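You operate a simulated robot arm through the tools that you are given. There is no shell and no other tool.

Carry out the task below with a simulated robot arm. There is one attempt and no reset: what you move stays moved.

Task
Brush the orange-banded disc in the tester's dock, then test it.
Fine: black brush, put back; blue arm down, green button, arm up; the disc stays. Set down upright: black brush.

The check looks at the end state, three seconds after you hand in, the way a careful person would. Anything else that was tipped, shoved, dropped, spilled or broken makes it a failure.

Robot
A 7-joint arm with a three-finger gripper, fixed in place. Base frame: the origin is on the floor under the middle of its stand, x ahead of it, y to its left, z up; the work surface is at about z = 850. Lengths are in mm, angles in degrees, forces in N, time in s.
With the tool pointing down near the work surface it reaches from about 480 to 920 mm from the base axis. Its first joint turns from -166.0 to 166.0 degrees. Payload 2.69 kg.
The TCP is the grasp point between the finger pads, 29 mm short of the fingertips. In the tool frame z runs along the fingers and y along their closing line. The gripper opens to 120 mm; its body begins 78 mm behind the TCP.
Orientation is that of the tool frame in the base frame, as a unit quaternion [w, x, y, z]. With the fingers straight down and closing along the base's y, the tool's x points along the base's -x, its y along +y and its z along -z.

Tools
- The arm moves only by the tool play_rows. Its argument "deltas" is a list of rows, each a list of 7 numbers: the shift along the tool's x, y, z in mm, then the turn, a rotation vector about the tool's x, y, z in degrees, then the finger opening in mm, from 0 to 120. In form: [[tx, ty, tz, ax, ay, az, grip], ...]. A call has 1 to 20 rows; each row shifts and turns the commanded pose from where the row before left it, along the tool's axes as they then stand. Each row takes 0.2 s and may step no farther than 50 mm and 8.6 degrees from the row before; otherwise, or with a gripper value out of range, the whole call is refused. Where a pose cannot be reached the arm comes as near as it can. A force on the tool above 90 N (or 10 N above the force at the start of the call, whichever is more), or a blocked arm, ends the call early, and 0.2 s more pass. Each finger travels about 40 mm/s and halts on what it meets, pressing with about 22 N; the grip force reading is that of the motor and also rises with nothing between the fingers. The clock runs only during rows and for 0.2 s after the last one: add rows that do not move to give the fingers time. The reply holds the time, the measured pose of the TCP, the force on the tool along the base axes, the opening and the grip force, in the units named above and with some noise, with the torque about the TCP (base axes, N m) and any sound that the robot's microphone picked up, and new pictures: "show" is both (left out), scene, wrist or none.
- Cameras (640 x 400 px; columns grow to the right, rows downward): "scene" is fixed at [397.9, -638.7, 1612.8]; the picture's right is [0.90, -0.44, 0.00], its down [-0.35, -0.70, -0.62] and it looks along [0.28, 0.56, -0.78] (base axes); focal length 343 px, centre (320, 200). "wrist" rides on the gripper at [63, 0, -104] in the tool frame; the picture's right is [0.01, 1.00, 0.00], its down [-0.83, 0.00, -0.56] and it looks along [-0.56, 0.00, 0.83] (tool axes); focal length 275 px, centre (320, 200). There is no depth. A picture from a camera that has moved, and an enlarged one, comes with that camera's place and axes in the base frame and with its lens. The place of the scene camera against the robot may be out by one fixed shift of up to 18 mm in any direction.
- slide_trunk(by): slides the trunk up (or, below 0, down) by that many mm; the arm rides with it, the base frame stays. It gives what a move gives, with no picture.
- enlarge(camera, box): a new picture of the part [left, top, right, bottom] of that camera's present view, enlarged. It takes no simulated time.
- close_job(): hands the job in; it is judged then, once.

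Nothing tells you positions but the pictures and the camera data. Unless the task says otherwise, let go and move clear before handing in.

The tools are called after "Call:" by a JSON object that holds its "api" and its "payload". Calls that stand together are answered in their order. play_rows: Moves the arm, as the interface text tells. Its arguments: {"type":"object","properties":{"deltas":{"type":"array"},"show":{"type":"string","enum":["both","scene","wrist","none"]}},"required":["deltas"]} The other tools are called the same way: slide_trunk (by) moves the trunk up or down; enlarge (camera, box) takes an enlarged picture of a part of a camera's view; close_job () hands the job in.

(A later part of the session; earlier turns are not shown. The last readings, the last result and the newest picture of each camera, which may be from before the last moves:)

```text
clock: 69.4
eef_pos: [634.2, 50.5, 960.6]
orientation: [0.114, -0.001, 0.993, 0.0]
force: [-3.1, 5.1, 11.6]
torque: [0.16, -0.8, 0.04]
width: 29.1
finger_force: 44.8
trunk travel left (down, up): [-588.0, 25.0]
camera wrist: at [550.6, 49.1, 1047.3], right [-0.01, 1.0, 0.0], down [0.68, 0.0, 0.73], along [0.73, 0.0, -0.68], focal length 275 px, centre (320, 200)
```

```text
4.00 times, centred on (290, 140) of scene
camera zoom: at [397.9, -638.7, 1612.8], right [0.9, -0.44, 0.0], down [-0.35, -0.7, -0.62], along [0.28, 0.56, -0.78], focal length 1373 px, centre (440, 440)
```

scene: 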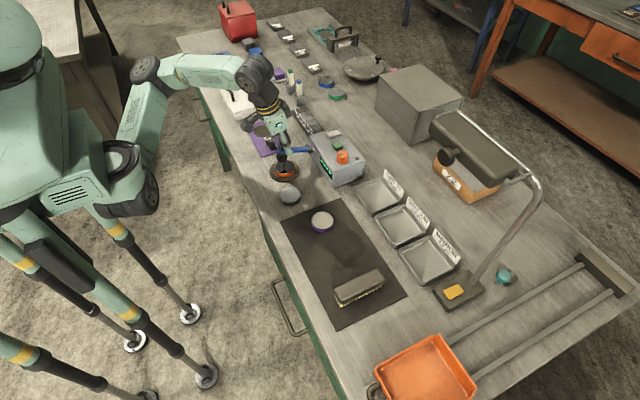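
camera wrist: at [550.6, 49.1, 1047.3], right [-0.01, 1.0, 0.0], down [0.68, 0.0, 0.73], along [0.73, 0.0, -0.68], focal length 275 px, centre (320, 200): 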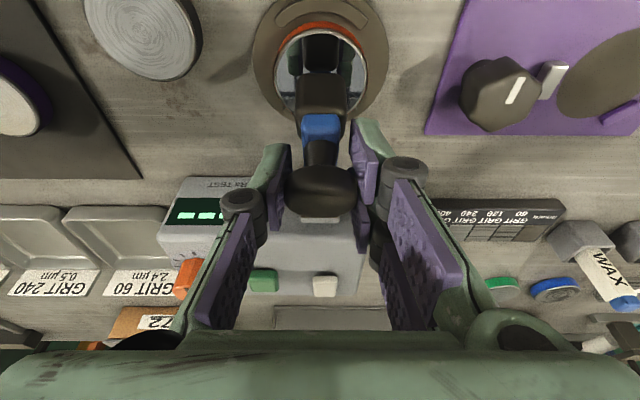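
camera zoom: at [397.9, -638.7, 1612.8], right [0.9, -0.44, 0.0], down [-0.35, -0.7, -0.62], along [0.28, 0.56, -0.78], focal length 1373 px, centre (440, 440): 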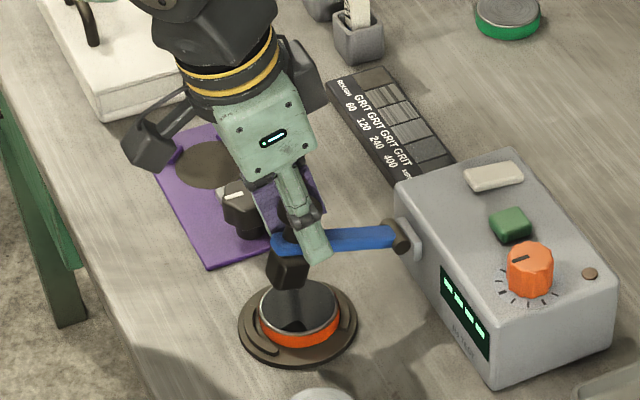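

The arm is now about 15° above horizontal, with the head just above the disc. I'll continue in 3° steps.

Call:
{"api": "play_rows", "payload": {"deltas": [[3.4, 0.2, 2.5, 0, -3, 0, 26], [3.38, 0, 3.29, 0, -3, 0, 26], [3.38, 0, 3.29, 0, -3, 0, 26], [0, 0, 0, 0, 0, 0, 26]]}}

Call:
{"api": "enlarge", "payload": {"camera": "scene", "box": [250, 120, 330, 190]}}

```text
clock: 70.4
eef_pos: [627.3, 50.5, 948.2]
orientation: [0.192, -0.001, 0.981, 0.0]
force: [-4.4, -2.6, 11.1]
torque: [0.01, -0.87, 0.05]
width: 29.2
finger_force: 44.7
trunk travel left (down, up): [-588.0, 25.0]
camera wrist: at [530.8, 49.3, 1020.6], right [0.0, 1.0, 0.0], down [0.56, 0.0, 0.83], along [0.83, 0.0, -0.56], focal length 275 px, centre (320, 200)
```

scene: 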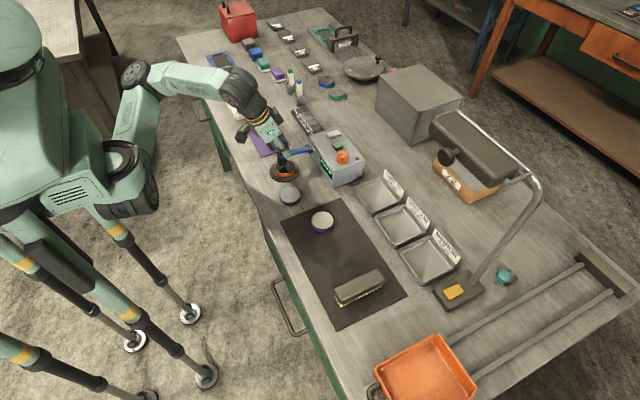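
wrist: 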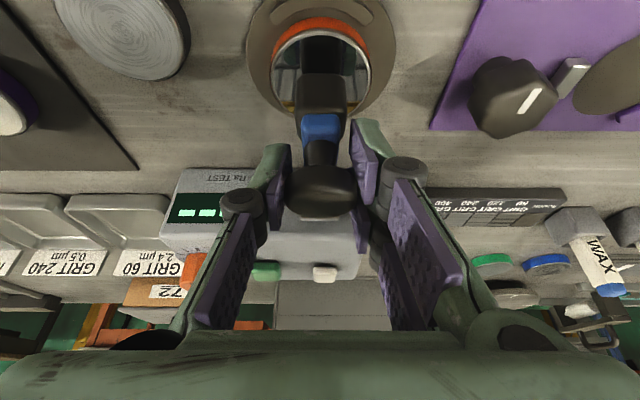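

```text
5.71 times, centred on (290, 155) of scene
camera zoom: at [397.9, -638.7, 1612.8], right [0.9, -0.44, 0.0], down [-0.35, -0.7, -0.62], along [0.28, 0.56, -0.78], focal length 1962 px, centre (491, 457)
```

zoom: 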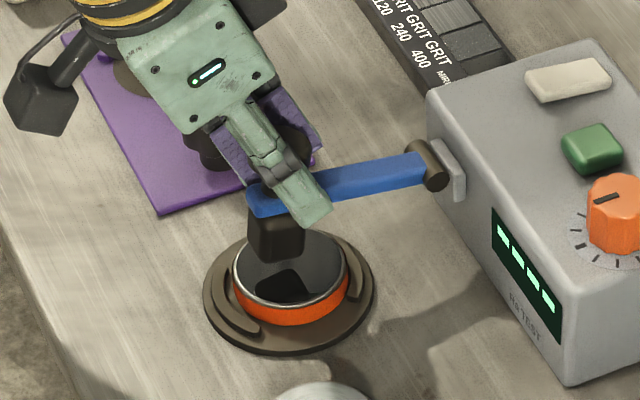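

Call:
{"api": "play_rows", "payload": {"deltas": [[2.27, -0.1, 1.42, 0, -2, 0, 26], [2.27, 0, 2.18, 0, -2, 0, 26], [0, 0, 0, 0, 0, 0, 26]], "show": "scene"}}

Call:
{"api": "enlarge", "payload": {"camera": "scene", "box": [250, 130, 320, 190]}}

```text
clock: 71.2
eef_pos: [624.9, 50.0, 942.1]
orientation: [0.225, 0.0, 0.974, 0.0]
force: [-3.4, -3.1, 2.2]
torque: [0.07, -0.27, 0.06]
width: 29.3
finger_force: 45.3
trunk travel left (down, up): [-588.0, 25.0]
```

scene: 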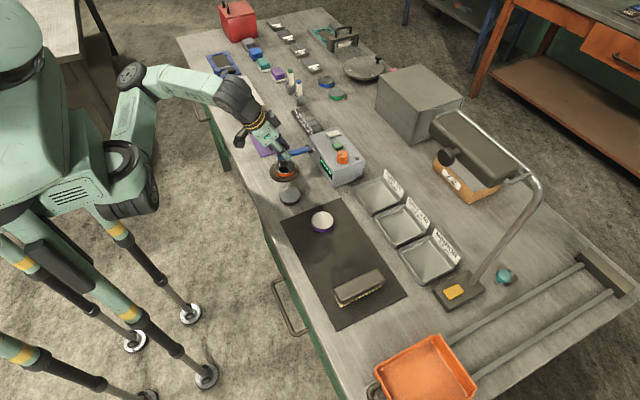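

```text
6.67 times, centred on (285, 160) of scene
camera zoom: at [397.9, -638.7, 1612.8], right [0.9, -0.44, 0.0], down [-0.35, -0.7, -0.62], along [0.28, 0.56, -0.78], focal length 2289 px, centre (553, 467)
```

zoom: 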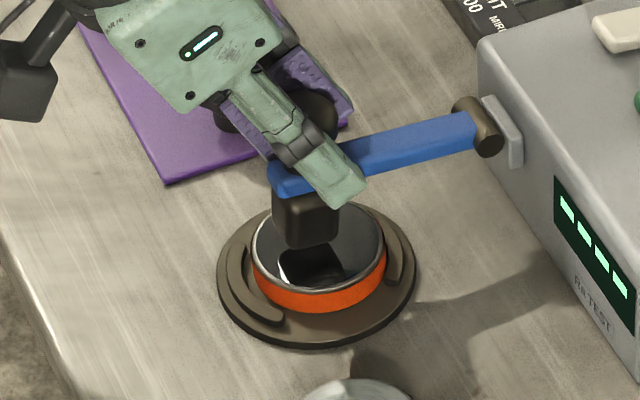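

Call:
{"api": "play_rows", "payload": {"deltas": [[1.13, 0, 1.05, 0, -1, 0, 26], [0, 0, 0, 0, 0, 0, 26]], "show": "none"}}

Call:
{"api": "enlarge", "payload": {"camera": "scene", "box": [270, 145, 310, 180]}}

```text
clock: 71.8
eef_pos: [623.9, 50.2, 941.1]
orientation: [0.233, 0.001, 0.973, 0.0]
force: [-9.6, -5.2, -0.3]
torque: [0.0, 0.18, 0.18]
width: 29.2
finger_force: 45.3
trunk travel left (down, up): [-588.0, 25.0]
```

```text
11.43 times, centred on (290, 162) of scene
camera zoom: at [397.9, -638.7, 1612.8], right [0.9, -0.44, 0.0], down [-0.35, -0.7, -0.62], along [0.28, 0.56, -0.78], focal length 3924 px, centre (663, 629)
```

zoom: 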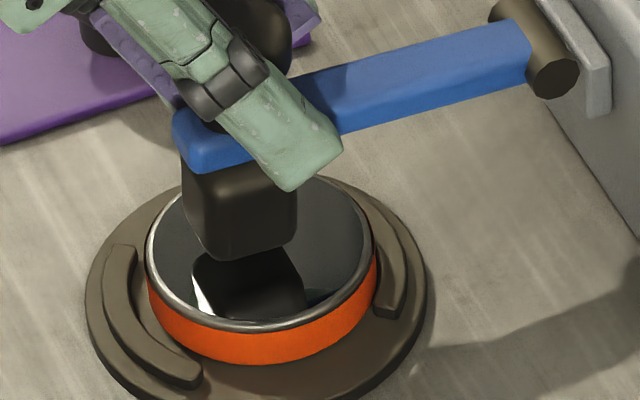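

Call:
{"api": "play_rows", "payload": {"deltas": [[1.6, -0.2, 0.8, 0, -1, 0, 26], [0, 0, 0, 0, 0, 0, 26]], "show": "none"}}

Call:
{"api": "enlarge", "payload": {"camera": "scene", "box": [270, 145, 310, 180]}}

```text
clock: 72.4
eef_pos: [623.5, 49.2, 938.9]
orientation: [0.24, -0.001, 0.971, 0.0]
force: [-6.6, -8.2, -5.9]
torque: [-0.07, 0.53, 0.05]
width: 29.3
finger_force: 44.9
trunk travel left (down, up): [-588.0, 25.0]
```

```text
11.43 times, centred on (290, 162) of scene
camera zoom: at [397.9, -638.7, 1612.8], right [0.9, -0.44, 0.0], down [-0.35, -0.7, -0.62], along [0.28, 0.56, -0.78], focal length 3924 px, centre (663, 629)
```

zoom: 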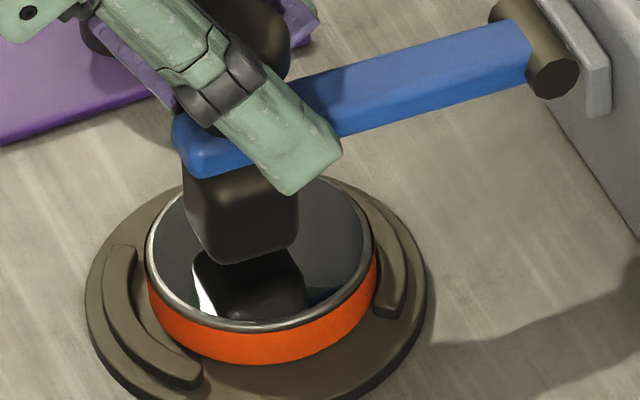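

Call:
{"api": "play_rows", "payload": {"deltas": [[1.65, -0.5, 1.2, 0, -1, 0, 26], [0, 0, 0, 0, 0, 0, 26]], "show": "none"}}

Call:
{"api": "enlarge", "payload": {"camera": "scene", "box": [270, 145, 310, 180]}}

```text
clock: 73.0
eef_pos: [623.4, 50.8, 938.1]
orientation: [0.251, 0.0, 0.968, 0.0]
force: [-6.8, -6.8, -4.1]
torque: [0.04, 0.44, 0.06]
width: 29.2
finger_force: 45.2
trunk travel left (down, up): [-588.0, 25.0]
```

```text
11.43 times, centred on (290, 162) of scene
camera zoom: at [397.9, -638.7, 1612.8], right [0.9, -0.44, 0.0], down [-0.35, -0.7, -0.62], along [0.28, 0.56, -0.78], focal length 3924 px, centre (663, 629)
```

zoom: 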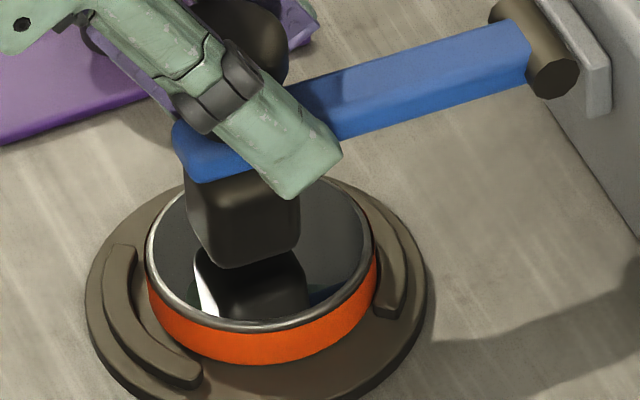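

Call:
{"api": "play_rows", "payload": {"deltas": [[1.5, -0.2, 1.2, 0, -1, 0, 26], [0, 0, 0, 0, 0, 0, 26]], "show": "none"}}

Call:
{"api": "enlarge", "payload": {"camera": "scene", "box": [270, 145, 310, 180]}}

```text
clock: 73.6
eef_pos: [623.3, 49.8, 936.6]
orientation: [0.259, -0.001, 0.966, 0.0]
force: [-5.5, -3.3, 0.3]
torque: [0.07, 0.03, 0.07]
width: 29.2
finger_force: 45.4
trunk travel left (down, up): [-588.0, 25.0]
```

```text
11.43 times, centred on (290, 162) of scene
camera zoom: at [397.9, -638.7, 1612.8], right [0.9, -0.44, 0.0], down [-0.35, -0.7, -0.62], along [0.28, 0.56, -0.78], focal length 3924 px, centre (663, 629)
```

zoom: 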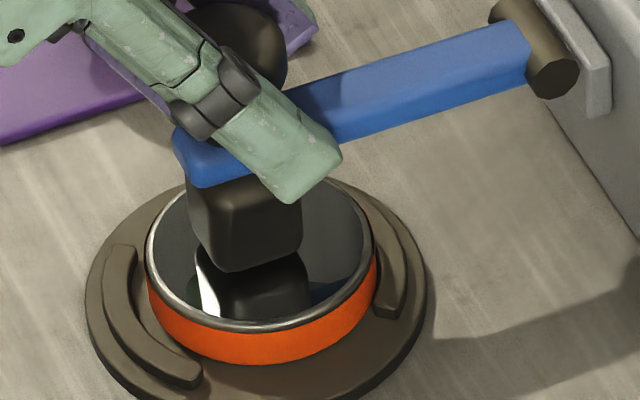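

Call:
{"api": "play_rows", "payload": {"deltas": [[1.4, -0.1, 1.1, 0, -1, 0, 26], [0, 0, 0, 0, 0, 0, 26]], "show": "none"}}

```text
clock: 74.2
eef_pos: [622.4, 49.7, 933.8]
orientation: [0.268, -0.001, 0.963, 0.001]
force: [1.8, -3.2, 1.1]
torque: [0.0, -0.23, 0.12]
width: 29.2
finger_force: 45.3
trunk travel left (down, up): [-588.0, 25.0]
```

Call:
{"api": "play_rows", "payload": {"deltas": [[1.1, -0.1, 1.05, 0, -1, 0, 26], [0, 0, 0, 0, 0, 0, 26]], "show": "none"}}

Call:
{"api": "enlarge", "payload": {"camera": "scene", "box": [270, 145, 310, 180]}}

```text
clock: 74.8
eef_pos: [622.4, 49.3, 933.9]
orientation: [0.277, -0.001, 0.961, -0.001]
force: [7.7, 1.1, 11.2]
torque: [0.11, 1.0, 0.16]
width: 29.1
finger_force: 45.3
trunk travel left (down, up): [-588.0, 25.0]
```

```text
11.43 times, centred on (290, 162) of scene
camera zoom: at [397.9, -638.7, 1612.8], right [0.9, -0.44, 0.0], down [-0.35, -0.7, -0.62], along [0.28, 0.56, -0.78], focal length 3924 px, centre (663, 629)
```

zoom: 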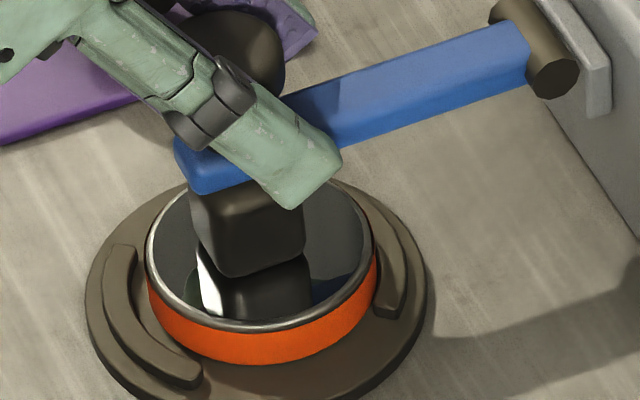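

Contact: the torque flipped and there's an upward reaction, so the head is resting on the disc. I'll ease off slightly and release the knob.

Call:
{"api": "play_rows", "payload": {"deltas": [[-0.5, 0, -0.5, 0, 0.5, 0, 26], [0, 0, 0, 0, 0, 0, 34], [0, 0, 0, 0, 0, 0, 44], [0, 0, 0, 0, 0, 0, 54], [0, 0, 0, 0, 0, 0, 60], [0, 0, 0, 0, 0, 0, 60]]}}

Call:
{"api": "enlarge", "payload": {"camera": "scene", "box": [270, 145, 310, 180]}}

```text
clock: 76.2
eef_pos: [621.4, 50.6, 933.9]
orientation: [0.271, 0.0, 0.963, 0.0]
force: [-0.6, -0.2, 0.2]
torque: [-0.03, 0.0, 0.0]
width: 59.9
finger_force: 0.0
trunk travel left (down, up): [-588.0, 25.0]
camera wrist: at [514.5, 48.7, 989.6], right [0.0, 1.0, 0.0], down [0.42, 0.0, 0.91], along [0.91, 0.0, -0.42], focal length 275 px, centre (320, 200)
```

scene: 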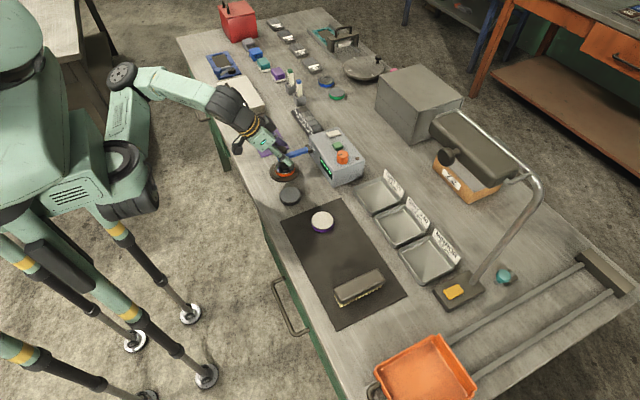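
wrist: 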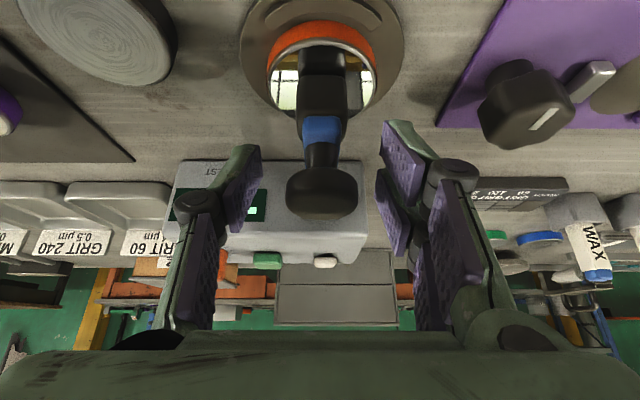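

```text
11.43 times, centred on (290, 162) of scene
camera zoom: at [397.9, -638.7, 1612.8], right [0.9, -0.44, 0.0], down [-0.35, -0.7, -0.62], along [0.28, 0.56, -0.78], focal length 3924 px, centre (663, 629)
```

zoom: 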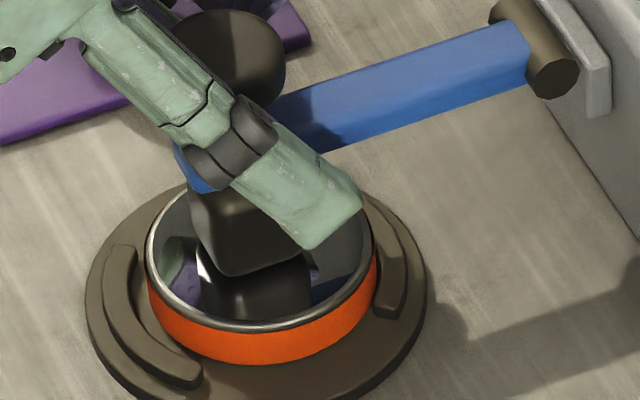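

Released, and the head rests on the disc. I'll rotate the tool back to vertical around the knob, lift clear and look.

Call:
{"api": "play_rows", "payload": {"deltas": [[0, 0, 0, 0, 7.9, 0, 62], [0, 0, 0, 0, 7.9, 0, 62], [0, 0, 0, 0, 7.9, 0, 62], [0, 0, 0, 0, 7.8, 0, 62], [0, 0, -30, 0, 0, 0, 62], [0, 0, -40, 0, 0, 0, 62], [0, 0, -30, 0, 0, 0, 62], [0, 0, 0, 0, 0, 0, 62]]}}

Call:
{"api": "enlarge", "payload": {"camera": "scene", "box": [260, 120, 360, 190]}}

Call:
{"api": "enlarge", "payload": {"camera": "wrist", "box": [220, 40, 420, 200]}}

```text
clock: 78.0
eef_pos: [620.5, 48.9, 1035.7]
orientation: [0.0, -0.001, 1.0, 0.0]
force: [0.2, -0.2, -0.1]
torque: [-0.02, 0.0, 0.01]
width: 62.1
finger_force: 0.1
trunk travel left (down, up): [-588.0, 25.0]
camera wrist: at [559.7, 49.1, 1140.0], right [0.0, 1.0, 0.0], down [0.83, 0.0, 0.55], along [0.55, 0.0, -0.83], focal length 275 px, centre (320, 200)
```

scene: 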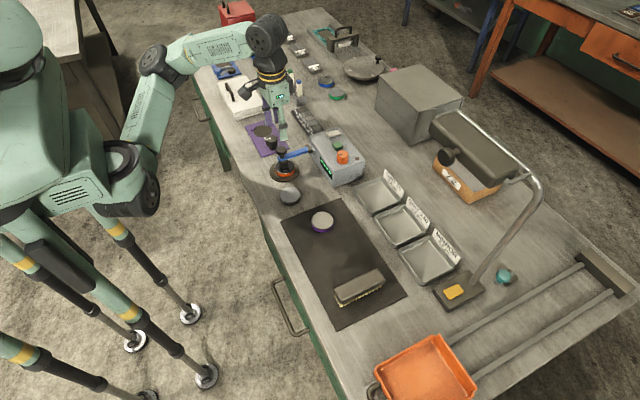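
wrist: 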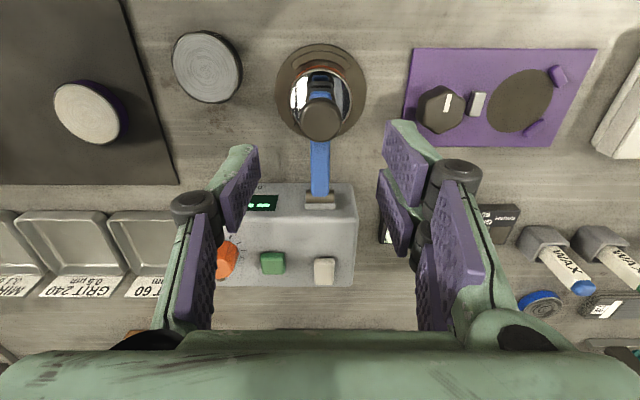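

```text
5.71 times, centred on (310, 155) of scene
camera zoom: at [397.9, -638.7, 1612.8], right [0.9, -0.44, 0.0], down [-0.35, -0.7, -0.62], along [0.28, 0.56, -0.78], focal length 1962 px, centre (377, 457)
```

zoom: 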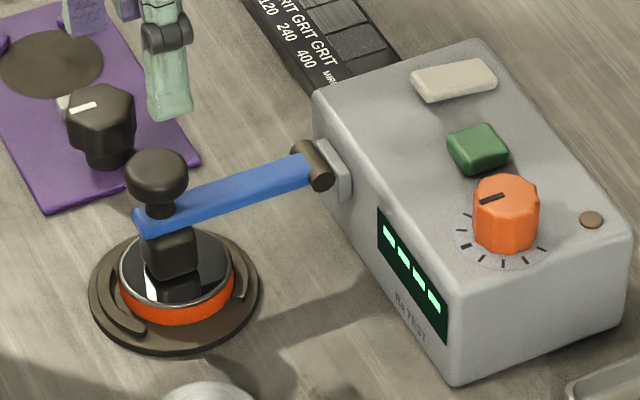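

```text
2.50 times, centred on (320, 120) of wrist
camera zoom: at [559.7, 49.1, 1140.0], right [0.0, 1.0, 0.0], down [0.83, 0.0, 0.55], along [0.55, 0.0, -0.83], focal length 688 px, centre (320, 400)
```

zoom: 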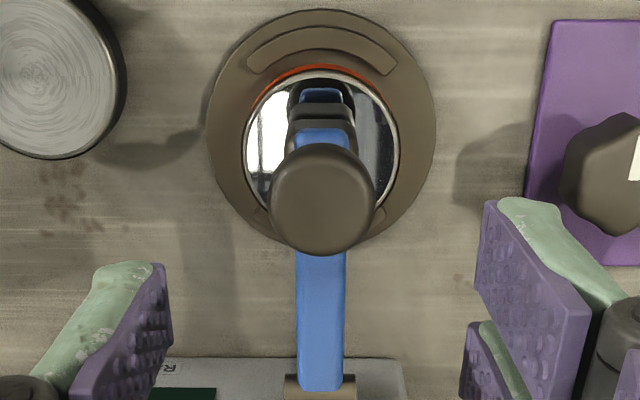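

The head is down on the disc. To make sure it's fully seated, I'll close the fingers and press very lightly on the knob's top.

Call:
{"api": "play_rows", "payload": {"deltas": [[0, 0.5, 0, 0, 0, 0, 40], [0, 0, 0, 0, 0, 0, 20], [0, 0, 0, 0, 0, 0, 0], [0, 0, 0, 0, 0, 0, 0], [0, 0, 20, 0, 0, 0, 0], [0, 0, 20, 0, 0, 0, 0], [0, 0, 10, 0, 0, 0, 0], [0, 0, 0, 0, 0, 0, 0]]}}

Call:
{"api": "enlarge", "payload": {"camera": "scene", "box": [260, 120, 340, 190]}}

```text
clock: 79.8
eef_pos: [620.0, 49.9, 984.0]
orientation: [-0.001, -0.001, 1.0, 0.0]
force: [0.1, 0.4, -0.3]
torque: [0.01, 0.02, 0.02]
width: 0.0
finger_force: 22.0
trunk travel left (down, up): [-588.0, 25.0]
camera wrist: at [558.7, 48.8, 1088.4], right [-0.01, 1.0, 0.0], down [0.83, 0.0, 0.55], along [0.55, 0.0, -0.83], focal length 275 px, centre (320, 200)
```

scene: 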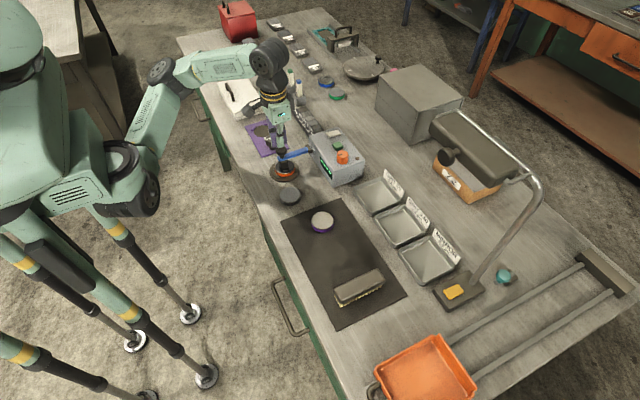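
wrist: 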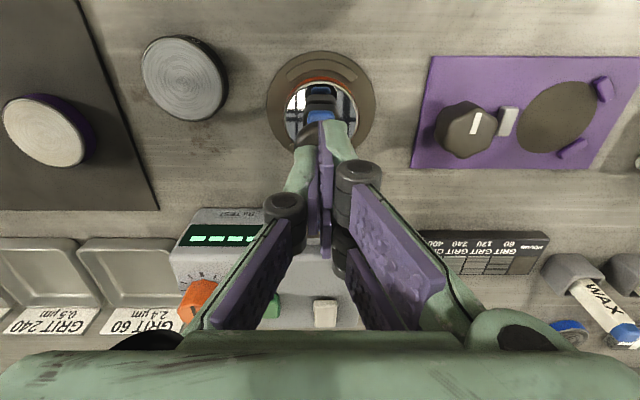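

```text
5.71 times, centred on (300, 155) of scene
camera zoom: at [397.9, -638.7, 1612.8], right [0.9, -0.44, 0.0], down [-0.35, -0.7, -0.62], along [0.28, 0.56, -0.78], focal length 1962 px, centre (434, 457)
```

zoom: 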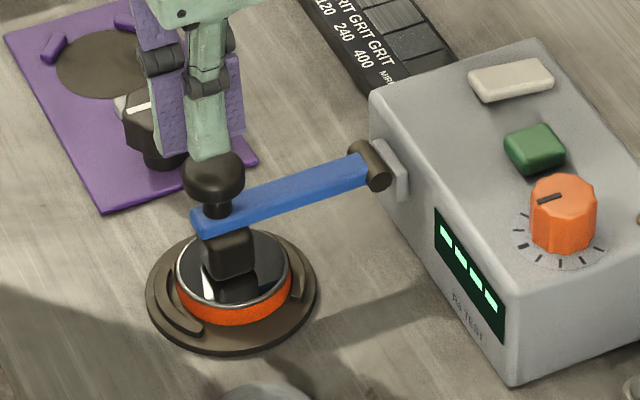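

Closed fingertips are just above the knob. I'll step down 2 mm at a time until I feel contact.

Call:
{"api": "play_rows", "payload": {"deltas": [[0, 0, 2, 0, 0, 0, 0], [0, 0, 2, 0, 0, 0, 0], [0, 0, 2, 0, 0, 0, 0], [0, 0, 0, 0, 0, 0, 0]], "show": "none"}}

```text
clock: 80.8
eef_pos: [622.0, 49.9, 978.3]
orientation: [0.0, 0.0, 1.0, 0.0]
force: [0.8, 0.2, -0.7]
torque: [0.02, 0.01, 0.03]
width: 0.0
finger_force: 21.7
trunk travel left (down, up): [-588.0, 25.0]
```

Call:
{"api": "play_rows", "payload": {"deltas": [[0, 0, 2, 0, 0, 0, 0], [0, 0, 2, 0, 0, 0, 0], [0, 0, 0, 0, 0, 0, 0]], "show": "none"}}

```text
clock: 81.6
eef_pos: [622.2, 49.5, 973.3]
orientation: [-0.001, 0.0, 1.0, -0.001]
force: [0.5, -0.2, -0.5]
torque: [0.04, -0.01, 0.0]
width: 0.0
finger_force: 21.7
trunk travel left (down, up): [-588.0, 25.0]
```

Call:
{"api": "play_rows", "payload": {"deltas": [[0, 0, 1.5, 0, 0, 0, 0], [0, 0, 1.5, 0, 0, 0, 0], [0, 0, 0, 0, 0, 0, 0]], "show": "scene"}}

Call:
{"api": "enlarge", "payload": {"camera": "scene", "box": [260, 120, 340, 190]}}

```text
clock: 82.4
eef_pos: [622.4, 49.5, 971.0]
orientation: [-0.002, 0.0, 1.0, 0.0]
force: [0.4, -1.0, 0.0]
torque: [0.0, -0.02, 0.03]
width: 0.0
finger_force: 22.4
trunk travel left (down, up): [-588.0, 25.0]
```

scene: 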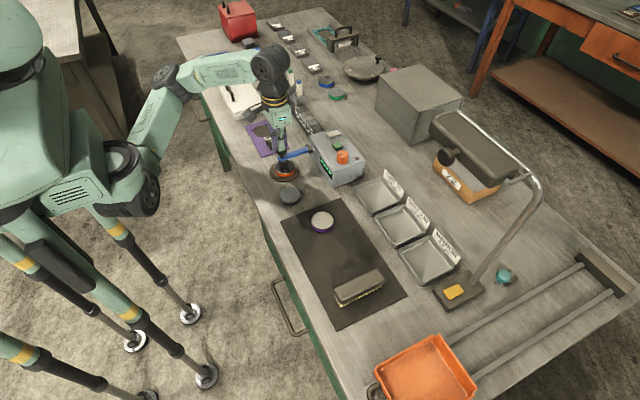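

```text
5.71 times, centred on (300, 155) of scene
camera zoom: at [397.9, -638.7, 1612.8], right [0.9, -0.44, 0.0], down [-0.35, -0.7, -0.62], along [0.28, 0.56, -0.78], focal length 1962 px, centre (434, 457)
```

zoom: 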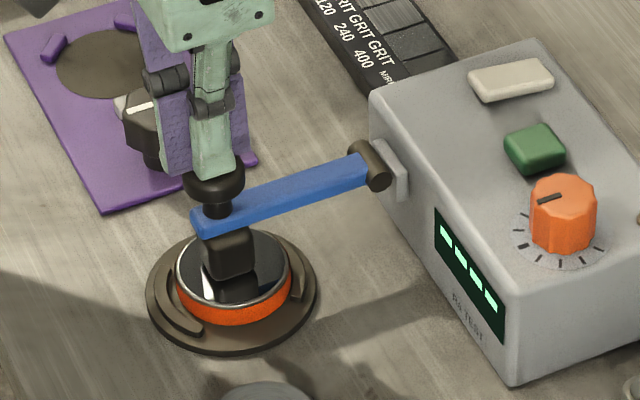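

Call:
{"api": "play_rows", "payload": {"deltas": [[0, 0, 1.5, 0, 0, 0, 0], [0, 0, 1.5, 0, 0, 0, 0], [0, 0, 0, 0, 0, 0, 0]], "show": "none"}}

```text
clock: 83.2
eef_pos: [622.6, 48.8, 969.1]
orientation: [0.001, -0.001, 1.0, 0.001]
force: [2.6, 1.9, 8.0]
torque: [0.0, -0.07, -0.01]
width: 0.0
finger_force: 21.7
trunk travel left (down, up): [-588.0, 25.0]
```

Call:
{"api": "play_rows", "payload": {"deltas": [[0, 0, 1, 0, 0, 0, 0], [0, 0, 0, 0, 0, 0, 0]], "show": "none"}}

Call:
{"api": "enlarge", "payload": {"camera": "scene", "box": [270, 140, 310, 180]}}

```text
clock: 83.8
eef_pos: [621.8, 49.6, 969.7]
orientation: [0.002, -0.001, 1.0, 0.0]
force: [6.7, 0.7, 22.1]
torque: [0.02, -0.24, -0.12]
width: 6.0
finger_force: 28.0
trunk travel left (down, up): [-588.0, 25.0]
```

```text
10.00 times, centred on (290, 160) of scene
camera zoom: at [397.9, -638.7, 1612.8], right [0.9, -0.44, 0.0], down [-0.35, -0.7, -0.62], along [0.28, 0.56, -0.78], focal length 3434 px, centre (620, 600)
```

zoom: 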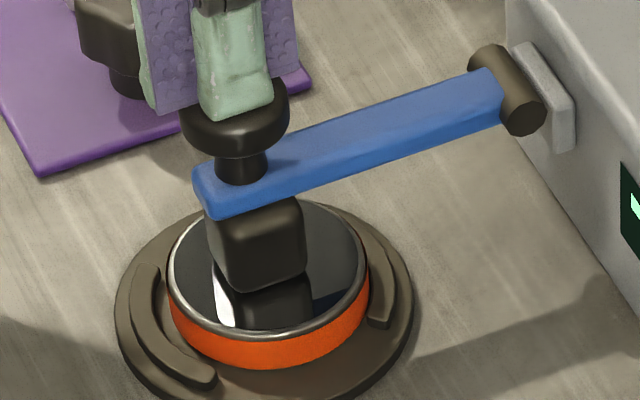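

The arm is firmly seated (22 N on a 1 mm press, no yield). Next I'll lift, move over the green button (about 783, -2, top z≈930) and line up.

Call:
{"api": "play_rows", "payload": {"deltas": [[0, 0, -10, 0, 0, 0, 0], [0, 0, -40, 0, 0, 0, 0], [0, 0, -30, 0, 0, 0, 0], [-40, -13, 0, 0, 0, 0, 0], [-40, -13, 0, 0, 0, 0, 0], [-40, -13, 0, 0, 0, 0, 0], [-41, -12.5, 0, 0, 0, 0, 0], [0, 0, 25, 0, 0, 0, 0], [0, 0, 0, 0, 0, 0, 0]]}}

Call:
{"api": "enlarge", "payload": {"camera": "wrist", "box": [200, 40, 440, 220]}}

Call:
{"api": "enlarge", "payload": {"camera": "scene", "box": [260, 90, 380, 190]}}

```text
clock: 85.8
eef_pos: [784.7, -2.0, 1021.6]
orientation: [0.0, 0.0, 1.0, 0.0]
force: [-0.9, -0.3, -0.3]
torque: [-0.02, -0.03, -0.01]
width: 0.2
finger_force: 28.2
trunk travel left (down, up): [-588.0, 25.0]
camera wrist: at [722.4, -1.9, 1125.4], right [-0.01, 1.0, 0.0], down [0.83, 0.0, 0.56], along [0.56, 0.0, -0.83], focal length 275 px, centre (320, 200)
```

scene: 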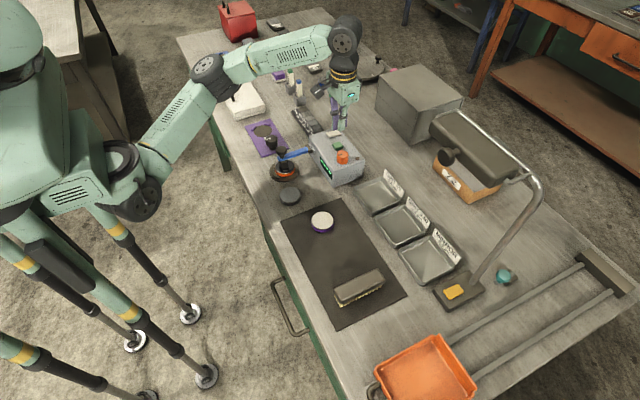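
wrist: 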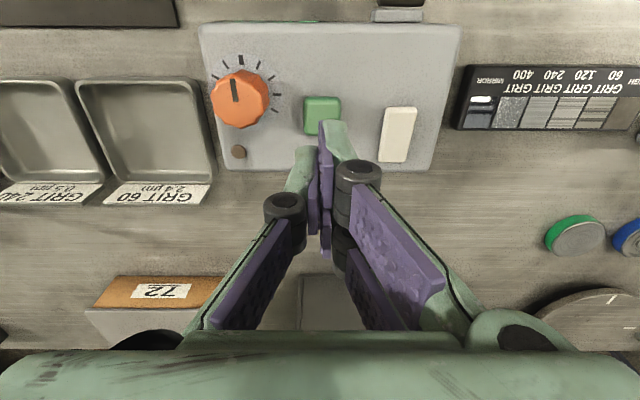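

```text
2.22 times, centred on (320, 130) of wrist
camera zoom: at [722.4, -1.9, 1125.4], right [-0.01, 1.0, 0.0], down [0.83, 0.0, 0.56], along [0.56, 0.0, -0.83], focal length 612 px, centre (320, 356)
```

zoom: 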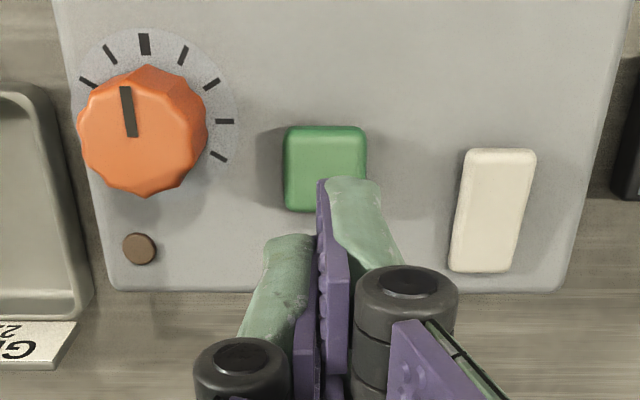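

```text
4.00 times, centred on (320, 140) of scene
camera zoom: at [397.9, -638.7, 1612.8], right [0.9, -0.44, 0.0], down [-0.35, -0.7, -0.62], along [0.28, 0.56, -0.78], focal length 1373 px, centre (320, 440)
```

zoom: 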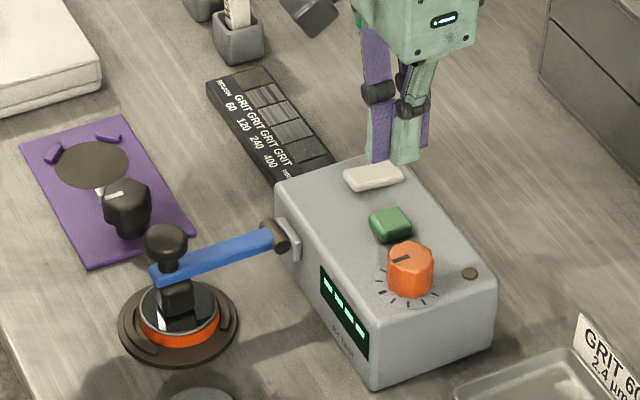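

The button is at about (782, 0). I'll centre on it, then lower in steps until it clicks.

Call:
{"api": "play_rows", "payload": {"deltas": [[2.5, 1.5, 15, 0, 0, 0, 0], [0, 0, 20, 0, 0, 0, 0], [0, 0, 15, 0, 0, 0, 0], [0, 0, 0, 0, 0, 0, 0]]}}

Call:
{"api": "enlarge", "payload": {"camera": "wrist", "box": [200, 40, 440, 220]}}

Call:
{"api": "enlarge", "payload": {"camera": "scene", "box": [300, 110, 380, 180]}}

```text
clock: 86.8
eef_pos: [780.6, -0.9, 971.9]
orientation: [-0.001, 0.0, 1.0, 0.0]
force: [-0.1, 0.1, -0.1]
torque: [0.0, 0.02, 0.0]
width: 0.1
finger_force: 28.5
trunk travel left (down, up): [-588.0, 25.0]
camera wrist: at [719.4, -1.7, 1075.1], right [-0.01, 1.0, 0.0], down [0.83, 0.0, 0.56], along [0.56, 0.0, -0.83], focal length 275 px, centre (320, 200)
```

scene: 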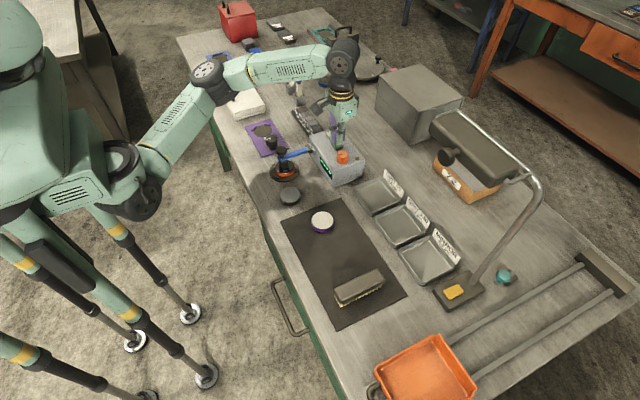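
wrist: 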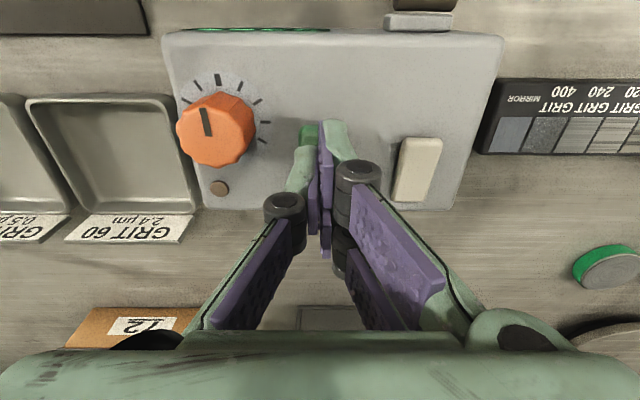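

```text
2.22 times, centred on (320, 130) of wrist
camera zoom: at [719.4, -1.7, 1075.1], right [-0.01, 1.0, 0.0], down [0.83, 0.0, 0.56], along [0.56, 0.0, -0.83], focal length 612 px, centre (320, 356)
```

zoom: 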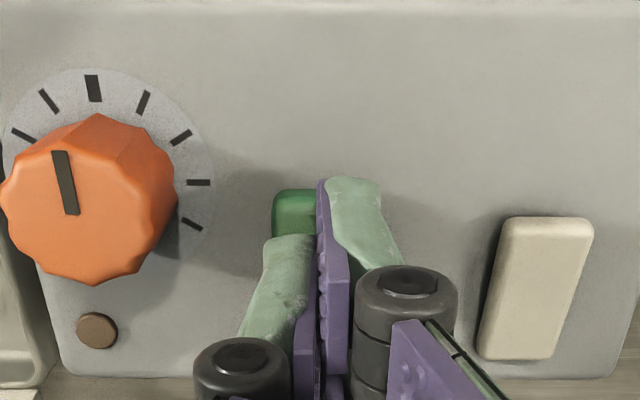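

```text
5.71 times, centred on (340, 145) of scene
camera zoom: at [397.9, -638.7, 1612.8], right [0.9, -0.44, 0.0], down [-0.35, -0.7, -0.62], along [0.28, 0.56, -0.78], focal length 1962 px, centre (206, 514)
```

zoom: 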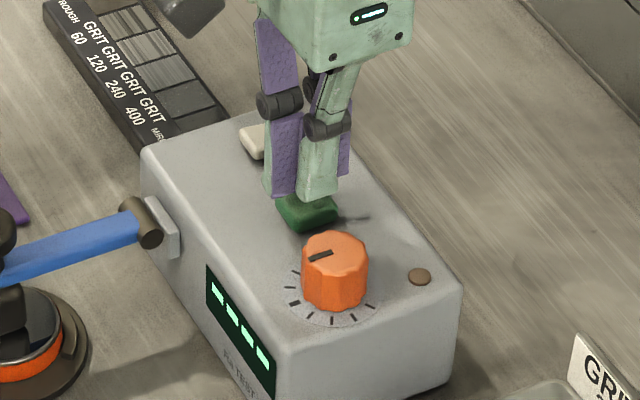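

Call:
{"api": "play_rows", "payload": {"deltas": [[0, 0, 3, 0, 0, 0, 0], [0, 0, 3, 0, 0, 0, 0], [0, 0, 2, 0, 0, 0, 0], [0, 0, 0, 0, 0, 0, 0]], "show": "none"}}

```text
clock: 87.8
eef_pos: [781.7, -0.7, 963.7]
orientation: [-0.001, 0.0, 1.0, 0.0]
force: [0.2, 0.3, 0.2]
torque: [-0.02, -0.01, 0.04]
width: 6.0
finger_force: 28.7
trunk travel left (down, up): [-588.0, 25.0]
```

Call:
{"api": "play_rows", "payload": {"deltas": [[0, 0, 1.5, 0, 0, 0, 0], [0, 0, 1.5, 0, 0, 0, 0], [0, 0, 0, 0, 0, 0, 0]], "show": "none"}}

```text
clock: 88.6
eef_pos: [781.3, -1.2, 960.7]
orientation: [-0.001, 0.001, 1.0, 0.0]
force: [0.1, 1.0, 1.3]
torque: [0.04, 0.01, 0.01]
width: 6.0
finger_force: 28.3
trunk travel left (down, up): [-588.0, 25.0]
```

Call:
{"api": "play_rows", "payload": {"deltas": [[0, 0, 1, 0, 0, 0, 0], [0, 0, 1, 0, 0, 0, 0], [0, 0, 0, 0, 0, 0, 0]], "show": "scene"}}

Call:
{"api": "enlarge", "payload": {"camera": "scene", "box": [300, 110, 380, 180]}}

```text
clock: 89.4
eef_pos: [779.2, -1.5, 960.1]
orientation: [-0.002, 0.0, 1.0, 0.0]
force: [0.9, 0.5, 1.8]
torque: [-0.03, -0.03, -0.01]
width: 5.7
finger_force: 29.0
trunk travel left (down, up): [-588.0, 25.0]
heard: click
```

scene: 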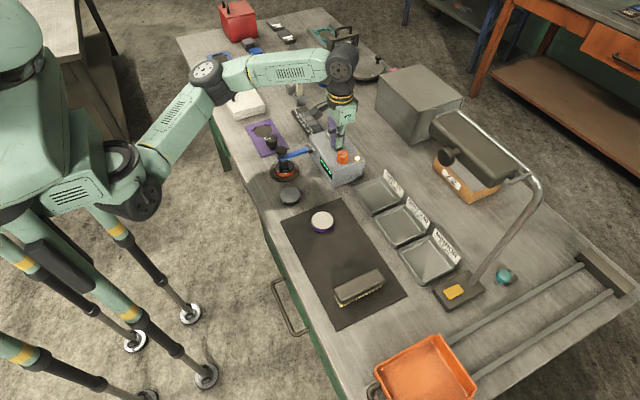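

```text
5.71 times, centred on (340, 145) of scene
camera zoom: at [397.9, -638.7, 1612.8], right [0.9, -0.44, 0.0], down [-0.35, -0.7, -0.62], along [0.28, 0.56, -0.78], focal length 1962 px, centre (206, 514)
```

zoom: 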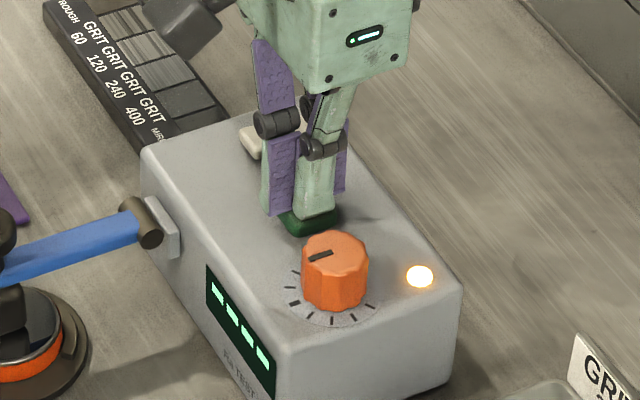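

A click, and the amber lamp is lit, so the test is running. I'll lift off the button and wait, watching the lamp and display.

Call:
{"api": "play_rows", "payload": {"deltas": [[0, 0, -5, 0, 0, 0, 0], [0, 0, -15, 0, 0, 0, 0], [0, 0, -20, 0, 0, 0, 0], [0, 0, 0, 0, 0, 0, 0], [0, 0, 0, 0, 0, 0, 0], [0, 0, 0, 0, 0, 0, 0], [0, 0, 0, 0, 0, 0, 0], [0, 0, 0, 0, 0, 0, 0], [0, 0, 0, 0, 0, 0, 0], [0, 0, 0, 0, 0, 0, 0]], "show": "scene"}}

Call:
{"api": "enlarge", "payload": {"camera": "scene", "box": [270, 110, 380, 190]}}

```text
clock: 91.6
eef_pos: [779.6, -0.4, 1000.3]
orientation: [-0.002, 0.001, 1.0, 0.0]
force: [-0.2, -0.4, -1.1]
torque: [0.06, 0.01, 0.0]
width: 0.2
finger_force: 28.7
trunk travel left (down, up): [-588.0, 25.0]
```

scene: 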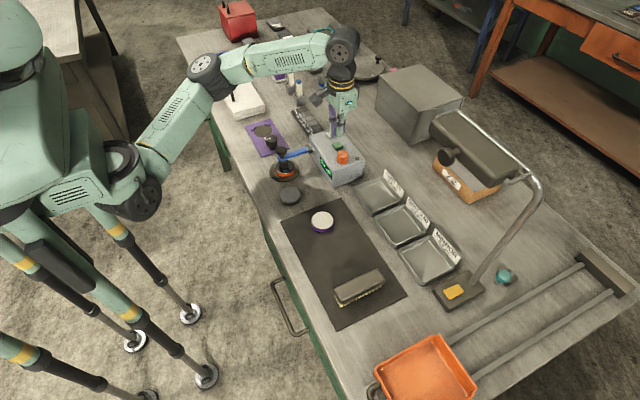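

```text
5.00 times, centred on (325, 150) of scene
camera zoom: at [397.9, -638.7, 1612.8], right [0.9, -0.44, 0.0], down [-0.35, -0.7, -0.62], along [0.28, 0.56, -0.78], focal length 1717 px, centre (295, 450)
```

zoom: 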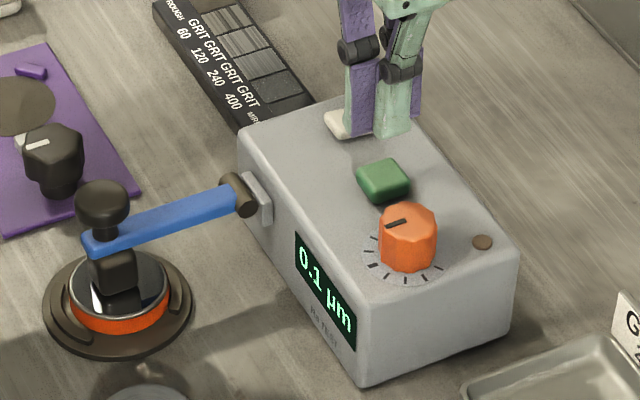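

The display reads 0.1 µm, so the test is done. Next comes raising the arm: I'll go back above the knob with the fingers open.

Call:
{"api": "play_rows", "payload": {"deltas": [[0, 0, -45, 0, 0, 0, 0], [39.6, 12.4, 0, 0, 0, 0, 20], [39.6, 12.4, 0, 0, 0, 0, 40], [39.6, 12.4, 0, 0, 0, 0, 62], [39.7, 12.3, 0, 0, 0, 0, 62], [0, 0, 30, 0, 0, 0, 62], [0, 0, 20, 0, 0, 0, 62], [0, 0, 0, 0, 0, 0, 62]]}}

Call:
{"api": "enlarge", "payload": {"camera": "wrist", "box": [200, 40, 440, 220]}}

Call:
{"api": "enlarge", "payload": {"camera": "scene", "box": [250, 110, 370, 190]}}

```text
clock: 93.4
eef_pos: [623.4, 49.7, 994.1]
orientation: [-0.001, 0.0, 1.0, 0.0]
force: [0.4, -0.2, 0.8]
torque: [-0.01, 0.0, 0.0]
width: 62.1
finger_force: 0.2
trunk travel left (down, up): [-588.0, 25.0]
camera wrist: at [561.3, 49.1, 1097.9], right [-0.01, 1.0, 0.0], down [0.83, 0.0, 0.56], along [0.56, 0.0, -0.83], focal length 275 px, centre (320, 200)
```

scene: 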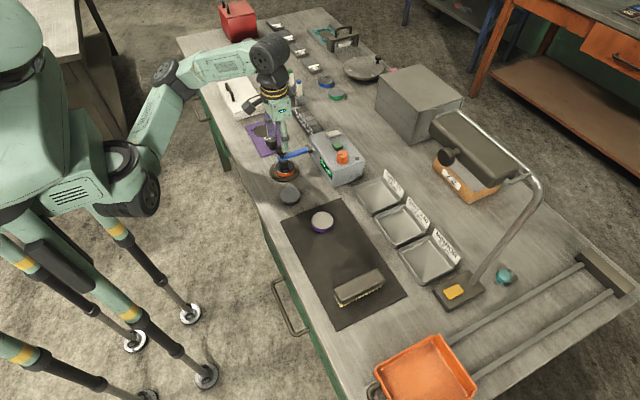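
wrist: 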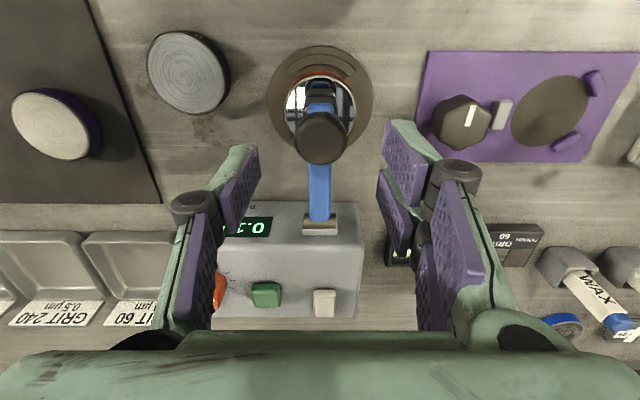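

```text
2.22 times, centred on (320, 130) of wrist
camera zoom: at [561.3, 49.1, 1097.9], right [-0.01, 1.0, 0.0], down [0.83, 0.0, 0.56], along [0.56, 0.0, -0.83], focal length 612 px, centre (320, 356)
```

zoom: 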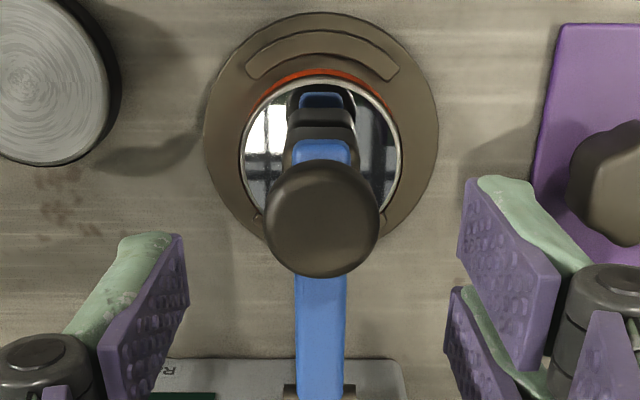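

```text
5.00 times, centred on (310, 150) of scene
camera zoom: at [397.9, -638.7, 1612.8], right [0.9, -0.44, 0.0], down [-0.35, -0.7, -0.62], along [0.28, 0.56, -0.78], focal length 1717 px, centre (370, 450)
```

zoom: 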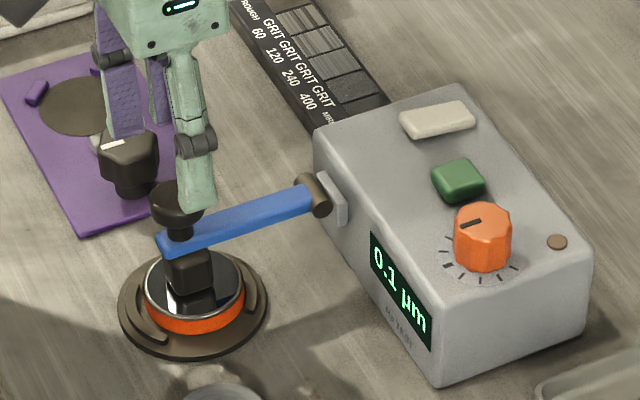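

Aligned with the knob. I'll descend around it, tilt the tool toward the robot by 31° and grip.

Call:
{"api": "play_rows", "payload": {"deltas": [[0, 0.3, 25, 0, 0, 0, 62], [0, 0, 25, 0, 0, 0, 62], [0, 0, 9, 0, 0, 0, 62], [0, 0, 0, 0, -7.8, 0, 62], [0, 0, 0, 0, -7.8, 0, 62], [0, 0, 0, 0, -7.8, 0, 62], [0, 0, 0, 0, -7.8, 0, 62], [0, 0, 0, 0, 0, 0, 50], [0, 0, 0, 0, 0, 0, 38], [0, 0, 0, 0, 0, 0, 28], [0, 0, 0, 0, 0, 0, 26], [0, 0, 0, 0, 0, 0, 26]]}}

Call:
{"api": "enlarge", "payload": {"camera": "scene", "box": [260, 120, 340, 190]}}

```text
clock: 96.0
eef_pos: [622.5, 49.7, 935.9]
orientation: [0.268, -0.001, 0.963, 0.0]
force: [-0.8, 0.2, -0.4]
torque: [-0.01, -0.08, 0.17]
width: 29.6
finger_force: 39.0
trunk travel left (down, up): [-588.0, 25.0]
camera wrist: at [514.9, 49.2, 991.7], right [0.0, 1.0, 0.0], down [0.42, 0.0, 0.91], along [0.91, 0.0, -0.42], focal length 275 px, centre (320, 200)
```

scene: 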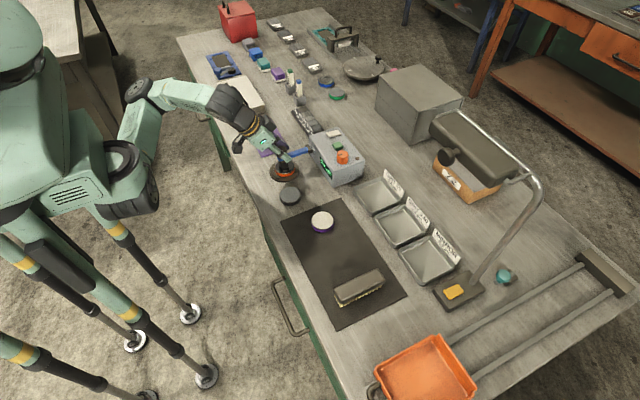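
wrist: 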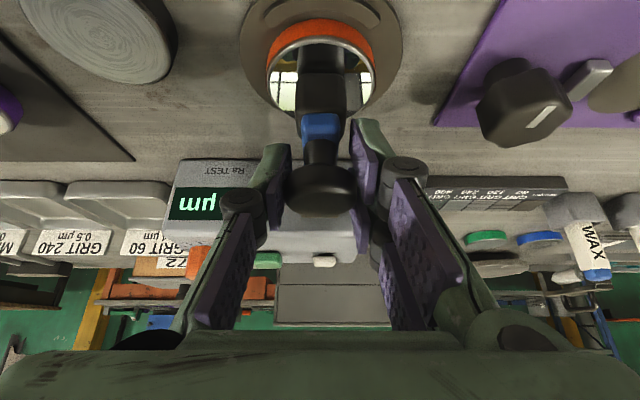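

```text
5.71 times, centred on (300, 155) of scene
camera zoom: at [397.9, -638.7, 1612.8], right [0.9, -0.44, 0.0], down [-0.35, -0.7, -0.62], along [0.28, 0.56, -0.78], focal length 1962 px, centre (434, 457)
```

zoom: 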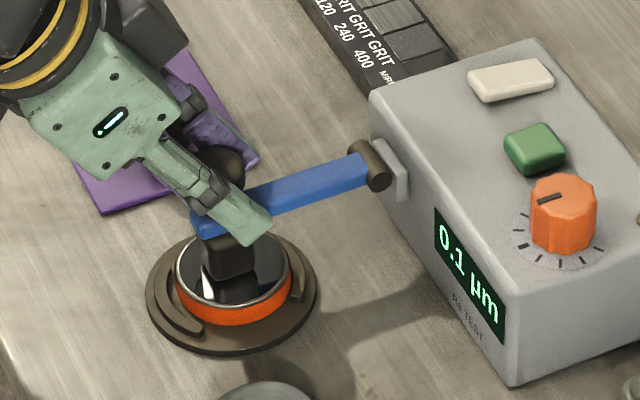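

The knob is gripped again. Now I'll swing the arm upward about the hinge, starting gently.

Call:
{"api": "play_rows", "payload": {"deltas": [[-2.45, 0, -2.05, 0, 2, 0, 26], [-6.07, 0, -5.13, 0, 5, 0, 26], [-6.07, 0, -5.13, 0, 5, 0, 26], [0, 0, 0, 0, 0, 0, 26]], "show": "scene"}}

Call:
{"api": "enlarge", "payload": {"camera": "scene", "box": [260, 120, 340, 190]}}

```text
clock: 97.0
eef_pos: [629.9, 50.5, 953.0]
orientation: [0.166, 0.0, 0.986, 0.0]
force: [-1.9, 0.7, -1.3]
torque: [0.04, 0.13, 0.13]
width: 29.2
finger_force: 44.9
trunk travel left (down, up): [-588.0, 25.0]
```

scene: 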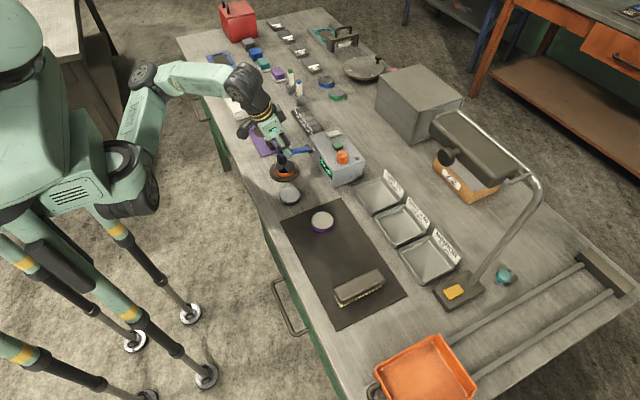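

```text
5.71 times, centred on (300, 155) of scene
camera zoom: at [397.9, -638.7, 1612.8], right [0.9, -0.44, 0.0], down [-0.35, -0.7, -0.62], along [0.28, 0.56, -0.78], focal length 1962 px, centre (434, 457)
```

zoom: 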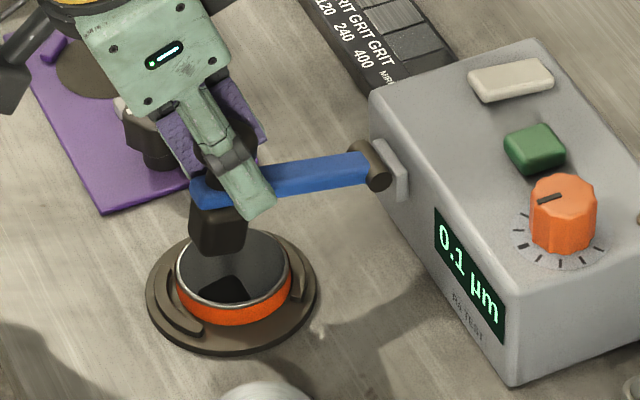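

Call:
{"api": "play_rows", "payload": {"deltas": [[-6.07, 0, -5.13, 0, 5, 0, 26], [-6.07, 0, -5.13, 0, 5, 0, 26], [-6.07, 0, -5.13, 0, 5, 0, 26], [-6.07, 0, -5.13, 0, 5, 0, 26], [0, 0, 0, 0, 0, 0, 26]], "show": "none"}}

```text
clock: 98.2
eef_pos: [649.4, 50.1, 977.7]
orientation: [-0.008, 0.0, 1.0, 0.0]
force: [5.0, 0.3, 1.3]
torque: [0.04, -0.55, 0.1]
width: 29.4
finger_force: 45.1
trunk travel left (down, up): [-588.0, 25.0]
```

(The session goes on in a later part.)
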